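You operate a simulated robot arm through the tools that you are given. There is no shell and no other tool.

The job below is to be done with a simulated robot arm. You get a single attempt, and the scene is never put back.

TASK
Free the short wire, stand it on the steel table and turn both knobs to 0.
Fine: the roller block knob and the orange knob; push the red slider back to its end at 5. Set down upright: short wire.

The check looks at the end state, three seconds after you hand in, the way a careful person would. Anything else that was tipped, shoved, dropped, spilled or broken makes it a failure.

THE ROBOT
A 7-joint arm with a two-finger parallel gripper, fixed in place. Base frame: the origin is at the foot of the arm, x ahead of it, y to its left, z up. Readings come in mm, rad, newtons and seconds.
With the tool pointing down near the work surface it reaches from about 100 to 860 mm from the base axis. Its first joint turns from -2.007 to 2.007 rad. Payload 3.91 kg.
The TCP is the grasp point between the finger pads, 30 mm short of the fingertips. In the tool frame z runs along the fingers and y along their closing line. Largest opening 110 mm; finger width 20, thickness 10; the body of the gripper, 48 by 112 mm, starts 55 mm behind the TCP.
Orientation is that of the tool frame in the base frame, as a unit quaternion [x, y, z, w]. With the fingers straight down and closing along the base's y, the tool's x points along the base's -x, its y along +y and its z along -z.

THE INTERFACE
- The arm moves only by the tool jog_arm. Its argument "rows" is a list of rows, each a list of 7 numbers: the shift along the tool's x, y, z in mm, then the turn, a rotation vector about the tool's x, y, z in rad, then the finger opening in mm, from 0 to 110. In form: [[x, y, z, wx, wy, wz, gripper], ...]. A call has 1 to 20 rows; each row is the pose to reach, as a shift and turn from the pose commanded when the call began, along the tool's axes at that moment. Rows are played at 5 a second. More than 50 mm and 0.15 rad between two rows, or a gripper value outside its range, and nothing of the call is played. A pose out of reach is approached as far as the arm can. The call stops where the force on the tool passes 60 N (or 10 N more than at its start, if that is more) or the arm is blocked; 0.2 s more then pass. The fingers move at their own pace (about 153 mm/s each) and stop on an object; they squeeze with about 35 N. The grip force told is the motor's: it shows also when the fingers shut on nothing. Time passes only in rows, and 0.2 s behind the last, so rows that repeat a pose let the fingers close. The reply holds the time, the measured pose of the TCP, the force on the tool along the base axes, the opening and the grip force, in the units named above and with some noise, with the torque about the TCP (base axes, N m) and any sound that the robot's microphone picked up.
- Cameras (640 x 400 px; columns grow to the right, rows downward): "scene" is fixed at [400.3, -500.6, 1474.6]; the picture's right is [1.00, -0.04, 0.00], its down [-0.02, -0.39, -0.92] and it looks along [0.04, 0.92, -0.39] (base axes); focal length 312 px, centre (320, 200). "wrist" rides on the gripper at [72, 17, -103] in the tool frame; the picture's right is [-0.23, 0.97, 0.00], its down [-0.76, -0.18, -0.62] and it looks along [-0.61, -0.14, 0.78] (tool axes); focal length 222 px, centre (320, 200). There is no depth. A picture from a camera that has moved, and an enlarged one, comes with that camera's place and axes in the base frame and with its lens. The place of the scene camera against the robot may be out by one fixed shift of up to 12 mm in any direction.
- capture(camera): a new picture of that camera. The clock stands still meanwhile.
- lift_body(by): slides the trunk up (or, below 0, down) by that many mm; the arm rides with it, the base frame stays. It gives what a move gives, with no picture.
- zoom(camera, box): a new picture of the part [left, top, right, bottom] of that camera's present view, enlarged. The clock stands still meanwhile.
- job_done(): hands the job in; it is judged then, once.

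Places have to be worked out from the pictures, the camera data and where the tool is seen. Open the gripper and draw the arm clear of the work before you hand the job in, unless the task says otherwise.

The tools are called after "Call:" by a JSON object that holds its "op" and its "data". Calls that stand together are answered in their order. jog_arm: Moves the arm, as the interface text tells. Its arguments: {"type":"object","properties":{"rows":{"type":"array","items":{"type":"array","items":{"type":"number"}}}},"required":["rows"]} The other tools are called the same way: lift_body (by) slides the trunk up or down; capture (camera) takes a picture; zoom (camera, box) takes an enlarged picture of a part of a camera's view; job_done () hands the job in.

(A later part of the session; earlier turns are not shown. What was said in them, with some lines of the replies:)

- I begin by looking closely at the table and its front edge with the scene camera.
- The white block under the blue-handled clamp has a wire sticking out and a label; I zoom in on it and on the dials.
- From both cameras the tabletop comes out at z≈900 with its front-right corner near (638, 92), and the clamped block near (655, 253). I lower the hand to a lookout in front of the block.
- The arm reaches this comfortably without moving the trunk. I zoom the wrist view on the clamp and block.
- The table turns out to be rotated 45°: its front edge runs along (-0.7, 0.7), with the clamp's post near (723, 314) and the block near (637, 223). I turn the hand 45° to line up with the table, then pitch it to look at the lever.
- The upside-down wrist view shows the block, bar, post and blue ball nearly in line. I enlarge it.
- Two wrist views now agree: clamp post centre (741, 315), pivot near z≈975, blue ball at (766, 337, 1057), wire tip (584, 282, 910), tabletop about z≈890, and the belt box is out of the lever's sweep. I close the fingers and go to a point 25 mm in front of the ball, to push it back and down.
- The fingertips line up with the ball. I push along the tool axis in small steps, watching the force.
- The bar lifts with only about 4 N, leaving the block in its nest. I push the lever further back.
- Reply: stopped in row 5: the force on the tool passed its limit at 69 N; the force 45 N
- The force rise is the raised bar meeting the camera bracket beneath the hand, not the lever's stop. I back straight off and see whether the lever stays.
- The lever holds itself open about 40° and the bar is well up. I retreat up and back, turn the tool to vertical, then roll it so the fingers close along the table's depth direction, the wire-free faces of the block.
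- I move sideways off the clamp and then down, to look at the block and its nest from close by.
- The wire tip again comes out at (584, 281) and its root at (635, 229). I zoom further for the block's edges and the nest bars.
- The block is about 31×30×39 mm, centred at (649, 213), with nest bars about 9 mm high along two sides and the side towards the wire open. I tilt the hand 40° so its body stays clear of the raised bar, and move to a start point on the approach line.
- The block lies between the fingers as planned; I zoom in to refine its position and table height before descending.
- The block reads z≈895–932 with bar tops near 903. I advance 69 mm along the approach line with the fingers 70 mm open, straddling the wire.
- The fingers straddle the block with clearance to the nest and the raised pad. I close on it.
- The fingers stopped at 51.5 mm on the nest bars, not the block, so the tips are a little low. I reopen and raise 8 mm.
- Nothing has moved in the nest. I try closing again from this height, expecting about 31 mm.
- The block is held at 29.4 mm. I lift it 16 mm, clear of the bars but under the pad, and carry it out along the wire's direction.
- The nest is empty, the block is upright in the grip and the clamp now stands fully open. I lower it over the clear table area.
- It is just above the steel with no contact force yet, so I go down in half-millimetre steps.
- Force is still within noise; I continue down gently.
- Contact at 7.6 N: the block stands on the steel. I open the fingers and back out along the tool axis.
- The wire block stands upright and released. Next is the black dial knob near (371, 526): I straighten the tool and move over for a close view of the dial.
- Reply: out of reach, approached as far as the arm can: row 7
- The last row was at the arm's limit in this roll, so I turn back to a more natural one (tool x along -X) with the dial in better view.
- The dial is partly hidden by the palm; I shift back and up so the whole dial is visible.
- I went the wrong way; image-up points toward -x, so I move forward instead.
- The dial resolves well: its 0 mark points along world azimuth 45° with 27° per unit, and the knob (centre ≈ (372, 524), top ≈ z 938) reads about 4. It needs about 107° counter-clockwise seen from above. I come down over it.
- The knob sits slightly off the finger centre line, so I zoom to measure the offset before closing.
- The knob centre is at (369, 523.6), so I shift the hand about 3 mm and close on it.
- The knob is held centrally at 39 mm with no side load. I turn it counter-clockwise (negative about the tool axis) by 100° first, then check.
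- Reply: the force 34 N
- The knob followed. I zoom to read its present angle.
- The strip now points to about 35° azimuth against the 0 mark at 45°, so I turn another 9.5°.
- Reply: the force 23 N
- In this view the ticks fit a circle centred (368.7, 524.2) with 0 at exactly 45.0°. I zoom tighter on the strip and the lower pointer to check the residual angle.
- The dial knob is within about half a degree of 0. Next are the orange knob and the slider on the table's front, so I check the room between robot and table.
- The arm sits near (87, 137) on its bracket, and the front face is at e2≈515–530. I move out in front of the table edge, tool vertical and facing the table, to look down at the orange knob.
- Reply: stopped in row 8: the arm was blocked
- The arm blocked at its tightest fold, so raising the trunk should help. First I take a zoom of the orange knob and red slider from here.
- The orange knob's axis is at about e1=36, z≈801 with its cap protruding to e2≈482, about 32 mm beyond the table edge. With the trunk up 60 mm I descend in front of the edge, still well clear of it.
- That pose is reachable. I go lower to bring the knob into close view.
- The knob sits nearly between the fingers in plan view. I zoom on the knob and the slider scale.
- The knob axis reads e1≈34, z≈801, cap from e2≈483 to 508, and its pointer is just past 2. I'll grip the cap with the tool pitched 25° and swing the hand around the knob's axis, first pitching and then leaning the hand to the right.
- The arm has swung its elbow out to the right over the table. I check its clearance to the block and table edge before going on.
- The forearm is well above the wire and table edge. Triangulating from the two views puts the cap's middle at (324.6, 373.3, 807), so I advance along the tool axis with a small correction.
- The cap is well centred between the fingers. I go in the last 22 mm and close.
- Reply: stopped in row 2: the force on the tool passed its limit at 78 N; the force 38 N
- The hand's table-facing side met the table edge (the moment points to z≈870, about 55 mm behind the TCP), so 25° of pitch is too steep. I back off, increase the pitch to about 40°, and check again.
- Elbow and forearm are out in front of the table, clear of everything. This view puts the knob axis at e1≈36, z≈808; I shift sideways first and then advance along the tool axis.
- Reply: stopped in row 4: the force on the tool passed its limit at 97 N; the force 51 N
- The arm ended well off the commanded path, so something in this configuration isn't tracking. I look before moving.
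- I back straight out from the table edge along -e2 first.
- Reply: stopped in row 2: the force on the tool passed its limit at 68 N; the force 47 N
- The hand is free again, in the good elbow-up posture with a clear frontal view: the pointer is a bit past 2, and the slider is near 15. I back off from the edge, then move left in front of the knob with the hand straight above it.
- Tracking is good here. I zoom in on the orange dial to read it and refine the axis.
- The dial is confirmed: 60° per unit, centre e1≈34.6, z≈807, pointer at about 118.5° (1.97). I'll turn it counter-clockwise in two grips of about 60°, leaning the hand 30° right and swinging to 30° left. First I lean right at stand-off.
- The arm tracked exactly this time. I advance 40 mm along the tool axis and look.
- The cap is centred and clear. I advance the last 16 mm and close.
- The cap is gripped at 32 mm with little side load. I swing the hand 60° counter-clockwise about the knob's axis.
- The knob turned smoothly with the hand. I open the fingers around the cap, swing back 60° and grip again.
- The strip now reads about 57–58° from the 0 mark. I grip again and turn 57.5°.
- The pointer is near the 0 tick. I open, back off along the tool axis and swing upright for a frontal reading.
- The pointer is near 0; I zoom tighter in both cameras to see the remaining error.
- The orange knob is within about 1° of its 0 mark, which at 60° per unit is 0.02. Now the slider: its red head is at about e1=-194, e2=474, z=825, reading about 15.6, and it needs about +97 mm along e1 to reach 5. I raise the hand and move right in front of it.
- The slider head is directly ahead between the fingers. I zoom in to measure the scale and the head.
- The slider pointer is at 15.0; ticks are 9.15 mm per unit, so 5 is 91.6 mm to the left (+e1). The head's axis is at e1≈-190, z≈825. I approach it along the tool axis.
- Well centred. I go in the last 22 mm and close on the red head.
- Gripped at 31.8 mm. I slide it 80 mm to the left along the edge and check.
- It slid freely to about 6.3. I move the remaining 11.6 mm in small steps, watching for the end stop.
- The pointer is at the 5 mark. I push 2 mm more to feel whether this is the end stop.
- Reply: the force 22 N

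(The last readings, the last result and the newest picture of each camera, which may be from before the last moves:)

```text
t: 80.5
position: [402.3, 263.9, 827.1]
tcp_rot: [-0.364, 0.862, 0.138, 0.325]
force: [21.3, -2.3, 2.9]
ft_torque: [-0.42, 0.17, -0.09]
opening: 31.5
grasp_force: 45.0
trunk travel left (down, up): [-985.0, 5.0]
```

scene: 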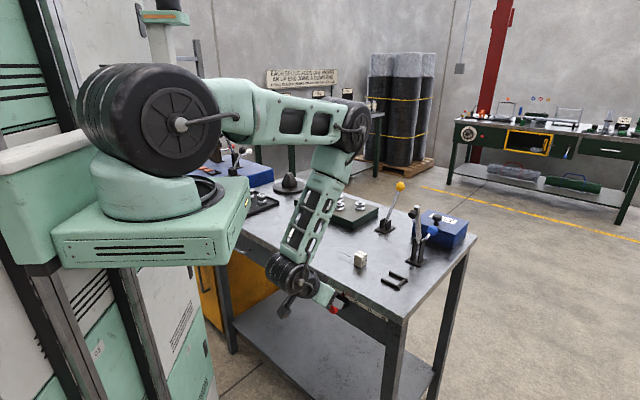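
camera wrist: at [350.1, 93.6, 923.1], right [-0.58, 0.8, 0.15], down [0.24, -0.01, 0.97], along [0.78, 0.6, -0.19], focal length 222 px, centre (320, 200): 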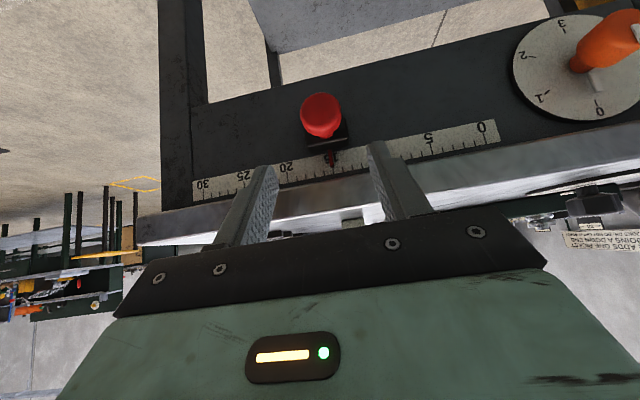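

Resistance rises to about 17 N: that is the end stop. I release, then back off along the tool axis to view the reading.

Call:
{"op": "jog_arm", "data": {"rows": [[0, 0, 0, 0, 0, 0, 40], [0, 0, 0, 0, 0, 0, 54], [0, 0, 0, 0, 0, 0, 62], [0, 0, 0, 0, 0, 0, 62], [0, 0, -20, 0, 0, 0, 62], [0, 0, -45, 0, 0, 0, 62], [0, 0, -80, 0, 0, 0, 62]]}}

Call:
{"op": "capture", "data": {"camera": "wrist"}}

Call:
{"op": "zoom", "data": {"camera": "wrist", "box": [270, 80, 400, 190]}}

Call:
{"op": "zoom", "data": {"camera": "scene", "box": [270, 245, 370, 315]}}

```text
t: 82.1
position: [363.9, 226.5, 885.9]
tcp_rot: [-0.365, 0.862, 0.139, 0.324]
force: [0.3, -0.5, -0.7]
ft_torque: [0.03, -0.02, 0.03]
opening: 61.8
grasp_force: 0.0
trunk travel left (down, up): [-985.0, 5.0]
```

```text
taken
camera wrist: at [268.2, 150.4, 915.8], right [-0.58, 0.8, 0.15], down [0.24, -0.01, 0.97], along [0.78, 0.6, -0.19], focal length 222 px, centre (320, 200)
```

wrist: 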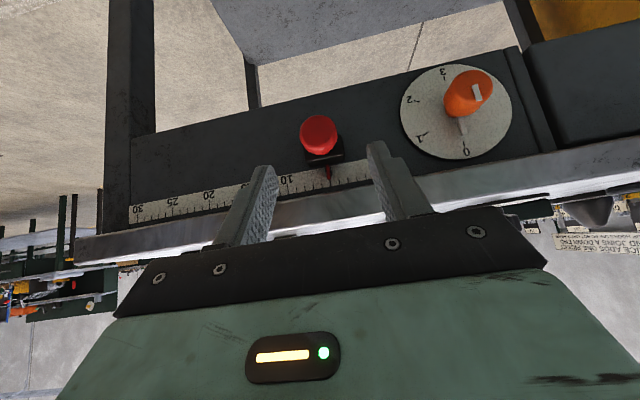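

```text
3.64 times, centred on (335, 135) of wrist
camera zoom: at [268.2, 150.4, 915.8], right [-0.58, 0.8, 0.15], down [0.24, -0.01, 0.97], along [0.78, 0.6, -0.19], focal length 808 px, centre (266, 436)
```

zoom: 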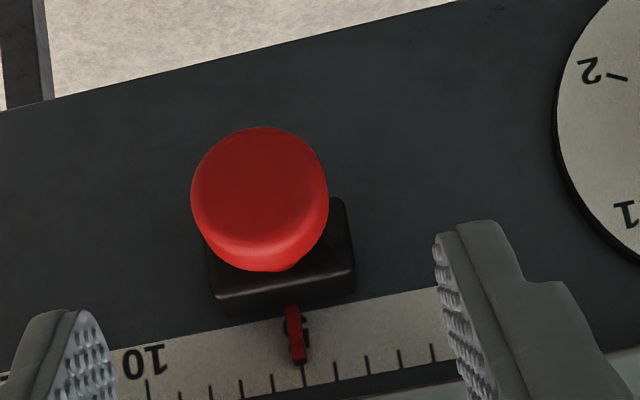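

```text
5.71 times, centred on (320, 280) of scene
camera zoom: at [400.3, -500.6, 1474.6], right [1.0, -0.04, 0.0], down [-0.02, -0.39, -0.92], along [0.04, 0.92, -0.39], focal length 1785 px, centre (320, -257)
```

zoom: 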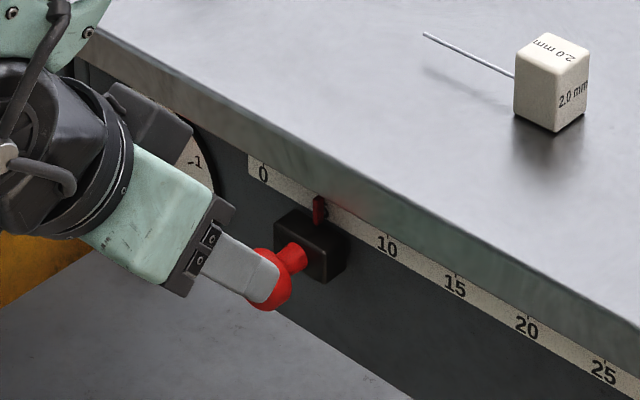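

The slider reads 5 (within about 0.6 mm) at its stop. I take another look at the orange dial from this different angle.

Call:
{"op": "zoom", "data": {"camera": "wrist", "box": [395, 60, 520, 165]}}

Call:
{"op": "zoom", "data": {"camera": "wrist", "box": [440, 70, 500, 160]}}

```text
3.81 times, centred on (458, 112) of wrist
camera zoom: at [268.2, 150.4, 915.8], right [-0.58, 0.8, 0.15], down [0.24, -0.01, 0.97], along [0.78, 0.6, -0.19], focal length 846 px, centre (-204, 533)
```

zoom: 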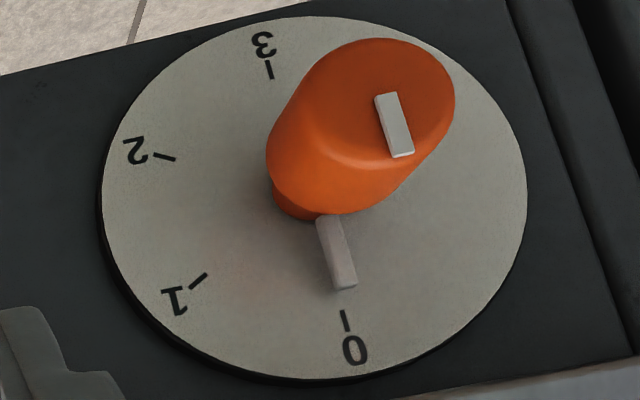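

```text
4.44 times, centred on (470, 115) of wrist
camera zoom: at [268.2, 150.4, 915.8], right [-0.58, 0.8, 0.15], down [0.24, -0.01, 0.97], along [0.78, 0.6, -0.19], focal length 987 px, centre (-347, 578)
```

zoom: 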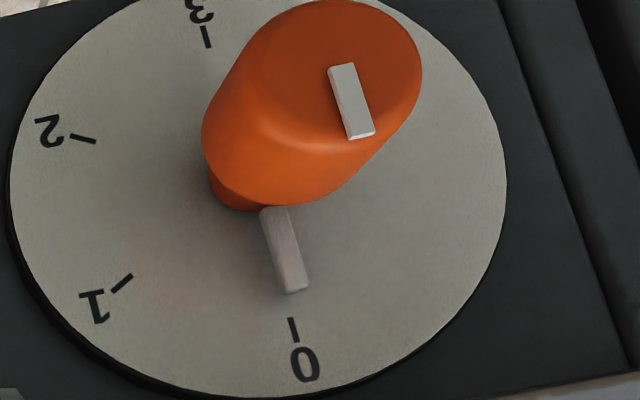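

From both angles the orange pointer appears 1–2° clockwise of its 0 tick (about 0.03). As this knob is to be fine, I go back for a small trim.

Call:
{"op": "jog_arm", "data": {"rows": [[-4, 33, 7, 0, 0, 0, 62], [-8, 66, 15, 0, 0, 0, 62], [-12, 99, 22, 0, 0, 0, 62], [-16.3, 131.5, 29.6, 0, 0, 0, 62], [-2.4, 131.4, 45.4, 0, 0, 0, 62], [-2.4, 131.4, 45.4, 0, 0, 0, 62]]}}

Call:
{"op": "zoom", "data": {"camera": "wrist", "box": [260, 95, 400, 225]}}

Call:
{"op": "zoom", "data": {"camera": "wrist", "box": [290, 130, 350, 215]}}

```text
t: 83.5
position: [290.6, 342.4, 852.2]
tcp_rot: [-0.365, 0.862, 0.139, 0.324]
force: [-0.4, 0.1, 0.4]
ft_torque: [-0.01, 0.01, -0.01]
opening: 62.0
grasp_force: 0.2
trunk travel left (down, up): [-985.0, 5.0]
```

```text
3.08 times, centred on (330, 160) of wrist
camera zoom: at [195.2, 266.3, 882.3], right [-0.58, 0.8, 0.15], down [0.24, -0.01, 0.97], along [0.78, 0.6, -0.19], focal length 684 px, centre (289, 323)
```

zoom: 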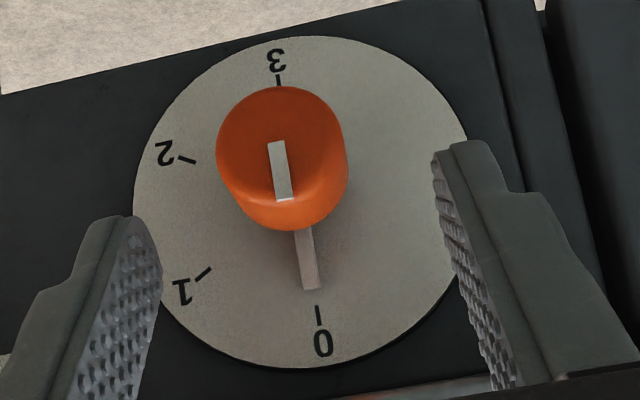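

```text
4.71 times, centred on (320, 172) of wrist
camera zoom: at [195.2, 266.3, 882.3], right [-0.58, 0.8, 0.15], down [0.24, -0.01, 0.97], along [0.78, 0.6, -0.19], focal length 1045 px, centre (320, 329)
```

zoom: 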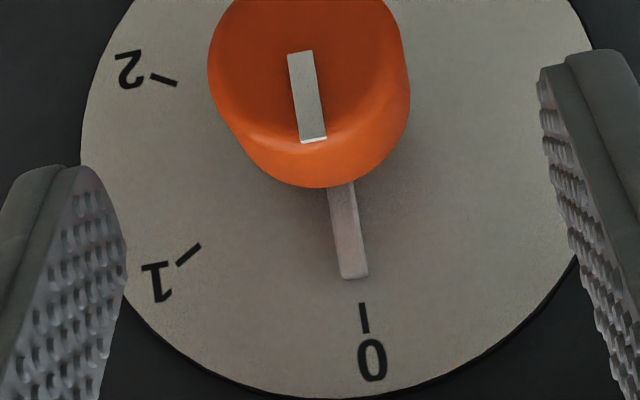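

The residual is about 1° clockwise. I move in, grip, and trim 1.2° counter-clockwise.

Call:
{"op": "jog_arm", "data": {"rows": [[-0.2, -0.5, 20, 0, 0, 0, 62], [-0.4, -1.2, 40, 0, 0, 0, 62], [-0.6, -1.7, 58.4, 0, 0, 0, 62], [-0.6, -1.7, 58.4, 0, 0, 0, 46], [-0.6, -1.7, 58.4, 0, 0, 0, 36], [-0.6, -1.7, 58.4, 0, 0, 0, 26], [-0.6, -1.7, 58.4, 0, 0, 0, 20], [-0.6, -1.7, 58.4, 0, 0, 0, 20]]}}

Call:
{"op": "jog_arm", "data": {"rows": [[0, 0, 0, 0.008, 0, -0.007, 20], [0, 0, 0, 0.016, 0, -0.014, 20], [0, 0, 0, 0.016, 0, -0.014, 20]]}}

Call:
{"op": "jog_arm", "data": {"rows": [[0, 0, 0, 0, 0, 0, 40], [0, 0, 0, 0, 0, 0, 54], [0, 0, 0, 0, 0, 0, 62], [0, 0, 0, 0, 0, 0, 62], [0, 0, -20, 0, 0, 0, 62], [0, 0, -40, 0, 0, 0, 62], [0, 0, -60, 0, 0, 0, 62]]}}

Call:
{"op": "zoom", "data": {"camera": "wrist", "box": [260, 95, 400, 225]}}

Call:
{"op": "zoom", "data": {"camera": "wrist", "box": [290, 130, 350, 215]}}

```text
t: 85.3
position: [318.2, 368.1, 807.9]
tcp_rot: [-0.366, 0.861, 0.141, 0.324]
force: [-3.6, 4.1, -4.9]
ft_torque: [0.15, -0.16, 0.06]
opening: 31.9
grasp_force: 44.7
trunk travel left (down, up): [-985.0, 5.0]
```

```text
t: 86.1
position: [319.1, 368.3, 808.5]
tcp_rot: [-0.369, 0.86, 0.129, 0.327]
force: [-5.0, 13.6, -25.0]
ft_torque: [0.22, -0.17, 0.0]
opening: 31.7
grasp_force: 45.5
trunk travel left (down, up): [-985.0, 5.0]
```

```text
t: 87.7
position: [291.9, 337.6, 854.7]
tcp_rot: [-0.369, 0.86, 0.13, 0.328]
force: [-0.6, -0.4, 0.3]
ft_torque: [0.02, -0.01, 0.03]
opening: 62.0
grasp_force: 0.0
trunk travel left (down, up): [-985.0, 5.0]
```

```text
3.08 times, centred on (330, 160) of wrist
camera zoom: at [195.6, 264.4, 883.9], right [-0.58, 0.8, 0.13], down [0.23, 0.0, 0.97], along [0.78, 0.6, -0.18], focal length 684 px, centre (289, 323)
```

zoom: 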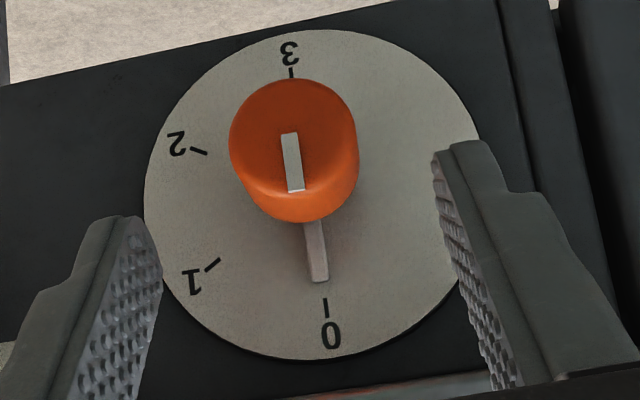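

```text
4.71 times, centred on (320, 172) of wrist
camera zoom: at [195.6, 264.4, 883.9], right [-0.58, 0.8, 0.13], down [0.23, 0.0, 0.97], along [0.78, 0.6, -0.18], focal length 1045 px, centre (320, 329)
```

zoom: 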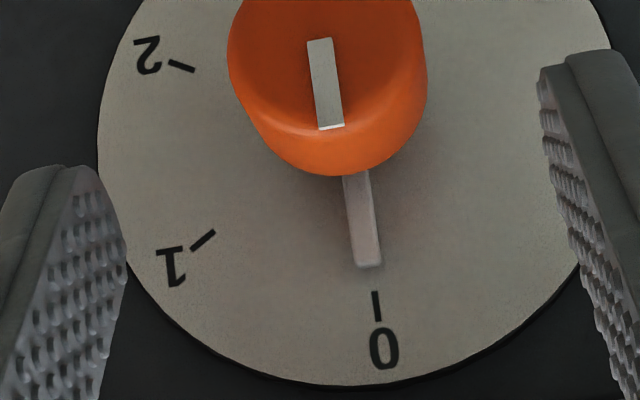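

Both knobs now read 0 and the slider 5. I raise the hand, move right along the front and then up, clear of the work.

Call:
{"op": "jog_arm", "data": {"rows": [[-15, 0, -17, 0, 0, 0, 62], [-30.4, 0.1, -34.6, 0, 0, 0, 62], [-28.5, -41, -36.4, 0, 0, 0, 62], [-26.7, -83, -38.2, 0, 0, 0, 62], [-24.8, -124, -40, 0, 0, 0, 62], [-23, -166, -41.8, 0, 0, 0, 62], [-21.1, -207, -43.6, 0, 0, 0, 62], [-19.3, -248, -45.4, 0, 0, 0, 62], [-46, -248, -75, 0, 0, 0, 80], [-72, -248, -105, 0, 0, 0, 100], [-99, -248, -135, 0, 0, 0, 110], [-125, -248, -165, 0, 0, 0, 110], [-151, -248, -195, 0, 0, 0, 110]]}}

Call:
{"op": "capture", "data": {"camera": "scene"}}

Call:
{"op": "capture", "data": {"camera": "wrist"}}

```text
t: 90.5
position: [457.5, 166.1, 1103.4]
tcp_rot: [-0.369, 0.86, 0.13, 0.327]
force: [-0.4, -0.2, 0.6]
ft_torque: [0.0, 0.02, 0.01]
opening: 109.9
grasp_force: 0.0
out of reach, approached as far as the arm can: row 13
trunk travel left (down, up): [-985.0, 5.0]
```

```text
taken
```

scene: 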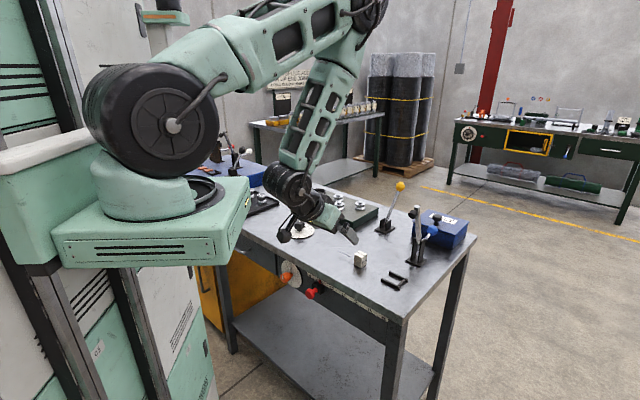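

```text
taken
camera wrist: at [360.4, 90.5, 1132.3], right [-0.58, 0.8, 0.13], down [0.23, 0.01, 0.97], along [0.78, 0.6, -0.19], focal length 222 px, centre (320, 200)
```

wrist: 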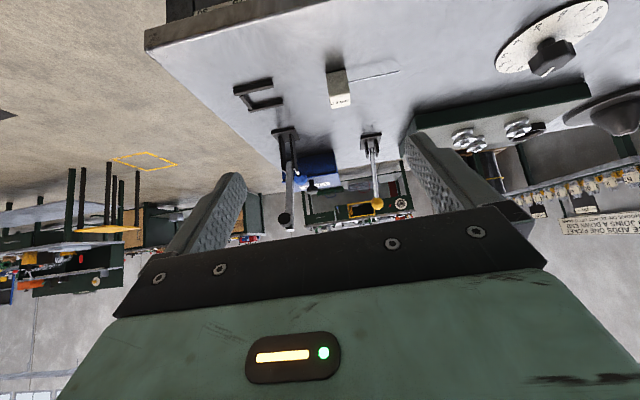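

The arm is clear. I check everything once more from the scene camera.

Call:
{"op": "zoom", "data": {"camera": "scene", "box": [270, 245, 370, 315]}}

Call:
{"op": "zoom", "data": {"camera": "scene", "box": [330, 170, 480, 300]}}

Call:
{"op": "zoom", "data": {"camera": "wrist", "box": [480, 0, 620, 100]}}

Call:
{"op": "zoom", "data": {"camera": "wrist", "box": [220, 50, 420, 250]}}

```text
5.71 times, centred on (320, 280) of scene
camera zoom: at [400.3, -500.6, 1474.6], right [1.0, -0.04, 0.0], down [-0.02, -0.39, -0.92], along [0.04, 0.92, -0.39], focal length 1785 px, centre (320, -257)
```

zoom: 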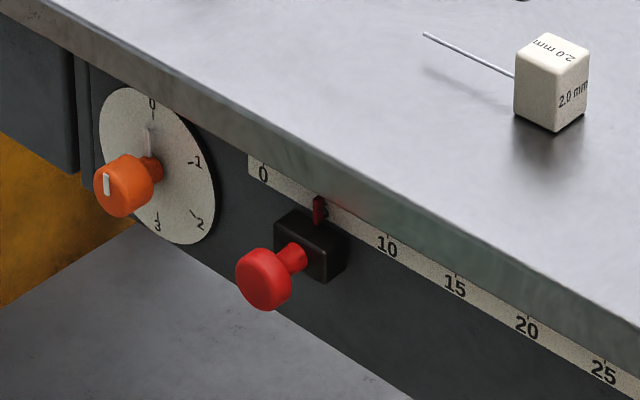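

```text
3.08 times, centred on (405, 235) of scene
camera zoom: at [400.3, -500.6, 1474.6], right [1.0, -0.04, 0.0], down [-0.02, -0.39, -0.92], along [0.04, 0.92, -0.39], focal length 961 px, centre (58, 92)
```

zoom: 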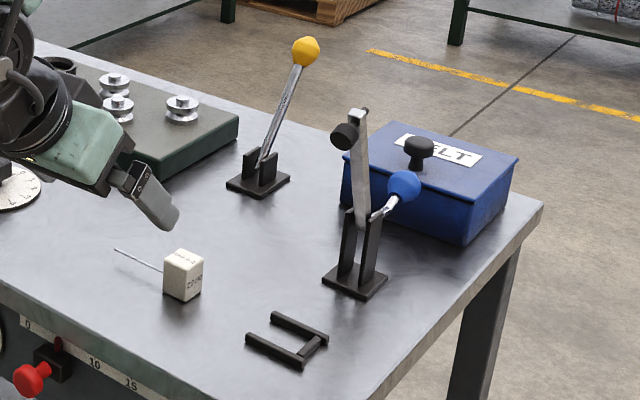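

```text
4.00 times, centred on (550, 50) of wrist
camera zoom: at [360.4, 90.5, 1132.3], right [-0.58, 0.8, 0.13], down [0.23, 0.01, 0.97], along [0.78, 0.6, -0.19], focal length 888 px, centre (-600, 800)
```

zoom: 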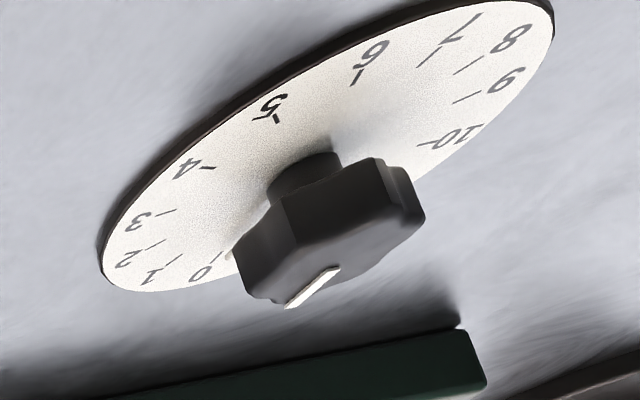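

```text
2.00 times, centred on (320, 150) of wrist
camera zoom: at [360.4, 90.5, 1132.3], right [-0.58, 0.8, 0.13], down [0.23, 0.01, 0.97], along [0.78, 0.6, -0.19], focal length 444 px, centre (320, 300)
```

zoom: 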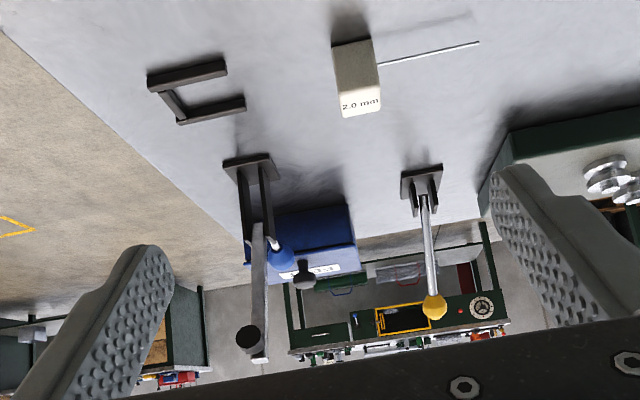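

Everything checks out: the wire block stands upright on the steel top, the dial and orange knobs are at 0, the slider is at its end at 5, and nothing else was moved. The gripper is open and the arm clear, so I hand in.

Call:
{"op": "job_done", "data": {}}

```text
The job is handed in.
```

I finished the job and handed it in; I don't have the check's result. The last pictures showed this:

- **Short wire:** I opened the blue-handled clamp, lifted the 2.0 mm block out of its nest and stood it upright on the steel table. The clamp is still fully open. I pushed its lever about 40° back, and it had opened the rest of the way by the next picture I took.
- **Roller block knob:** it is at 0, measured to less than 1° off the mark.
- **Orange knob:** it is at 0, within about 1° of the mark, after a small second adjustment.
- **Red slider:** it is pushed to its end stop and reads 5, within about 0.6 mm.

**Contact along the way:** while opening the clamp, the raised bar pressed against the camera bracket on the hand. At the orange knob, the hand pressed against the front edge of the table three times, with forces up to about 97 N. I backed off each time. The later pictures show nothing else tipped, shifted or damaged.

The gripper is open and the arm is clear of the table.
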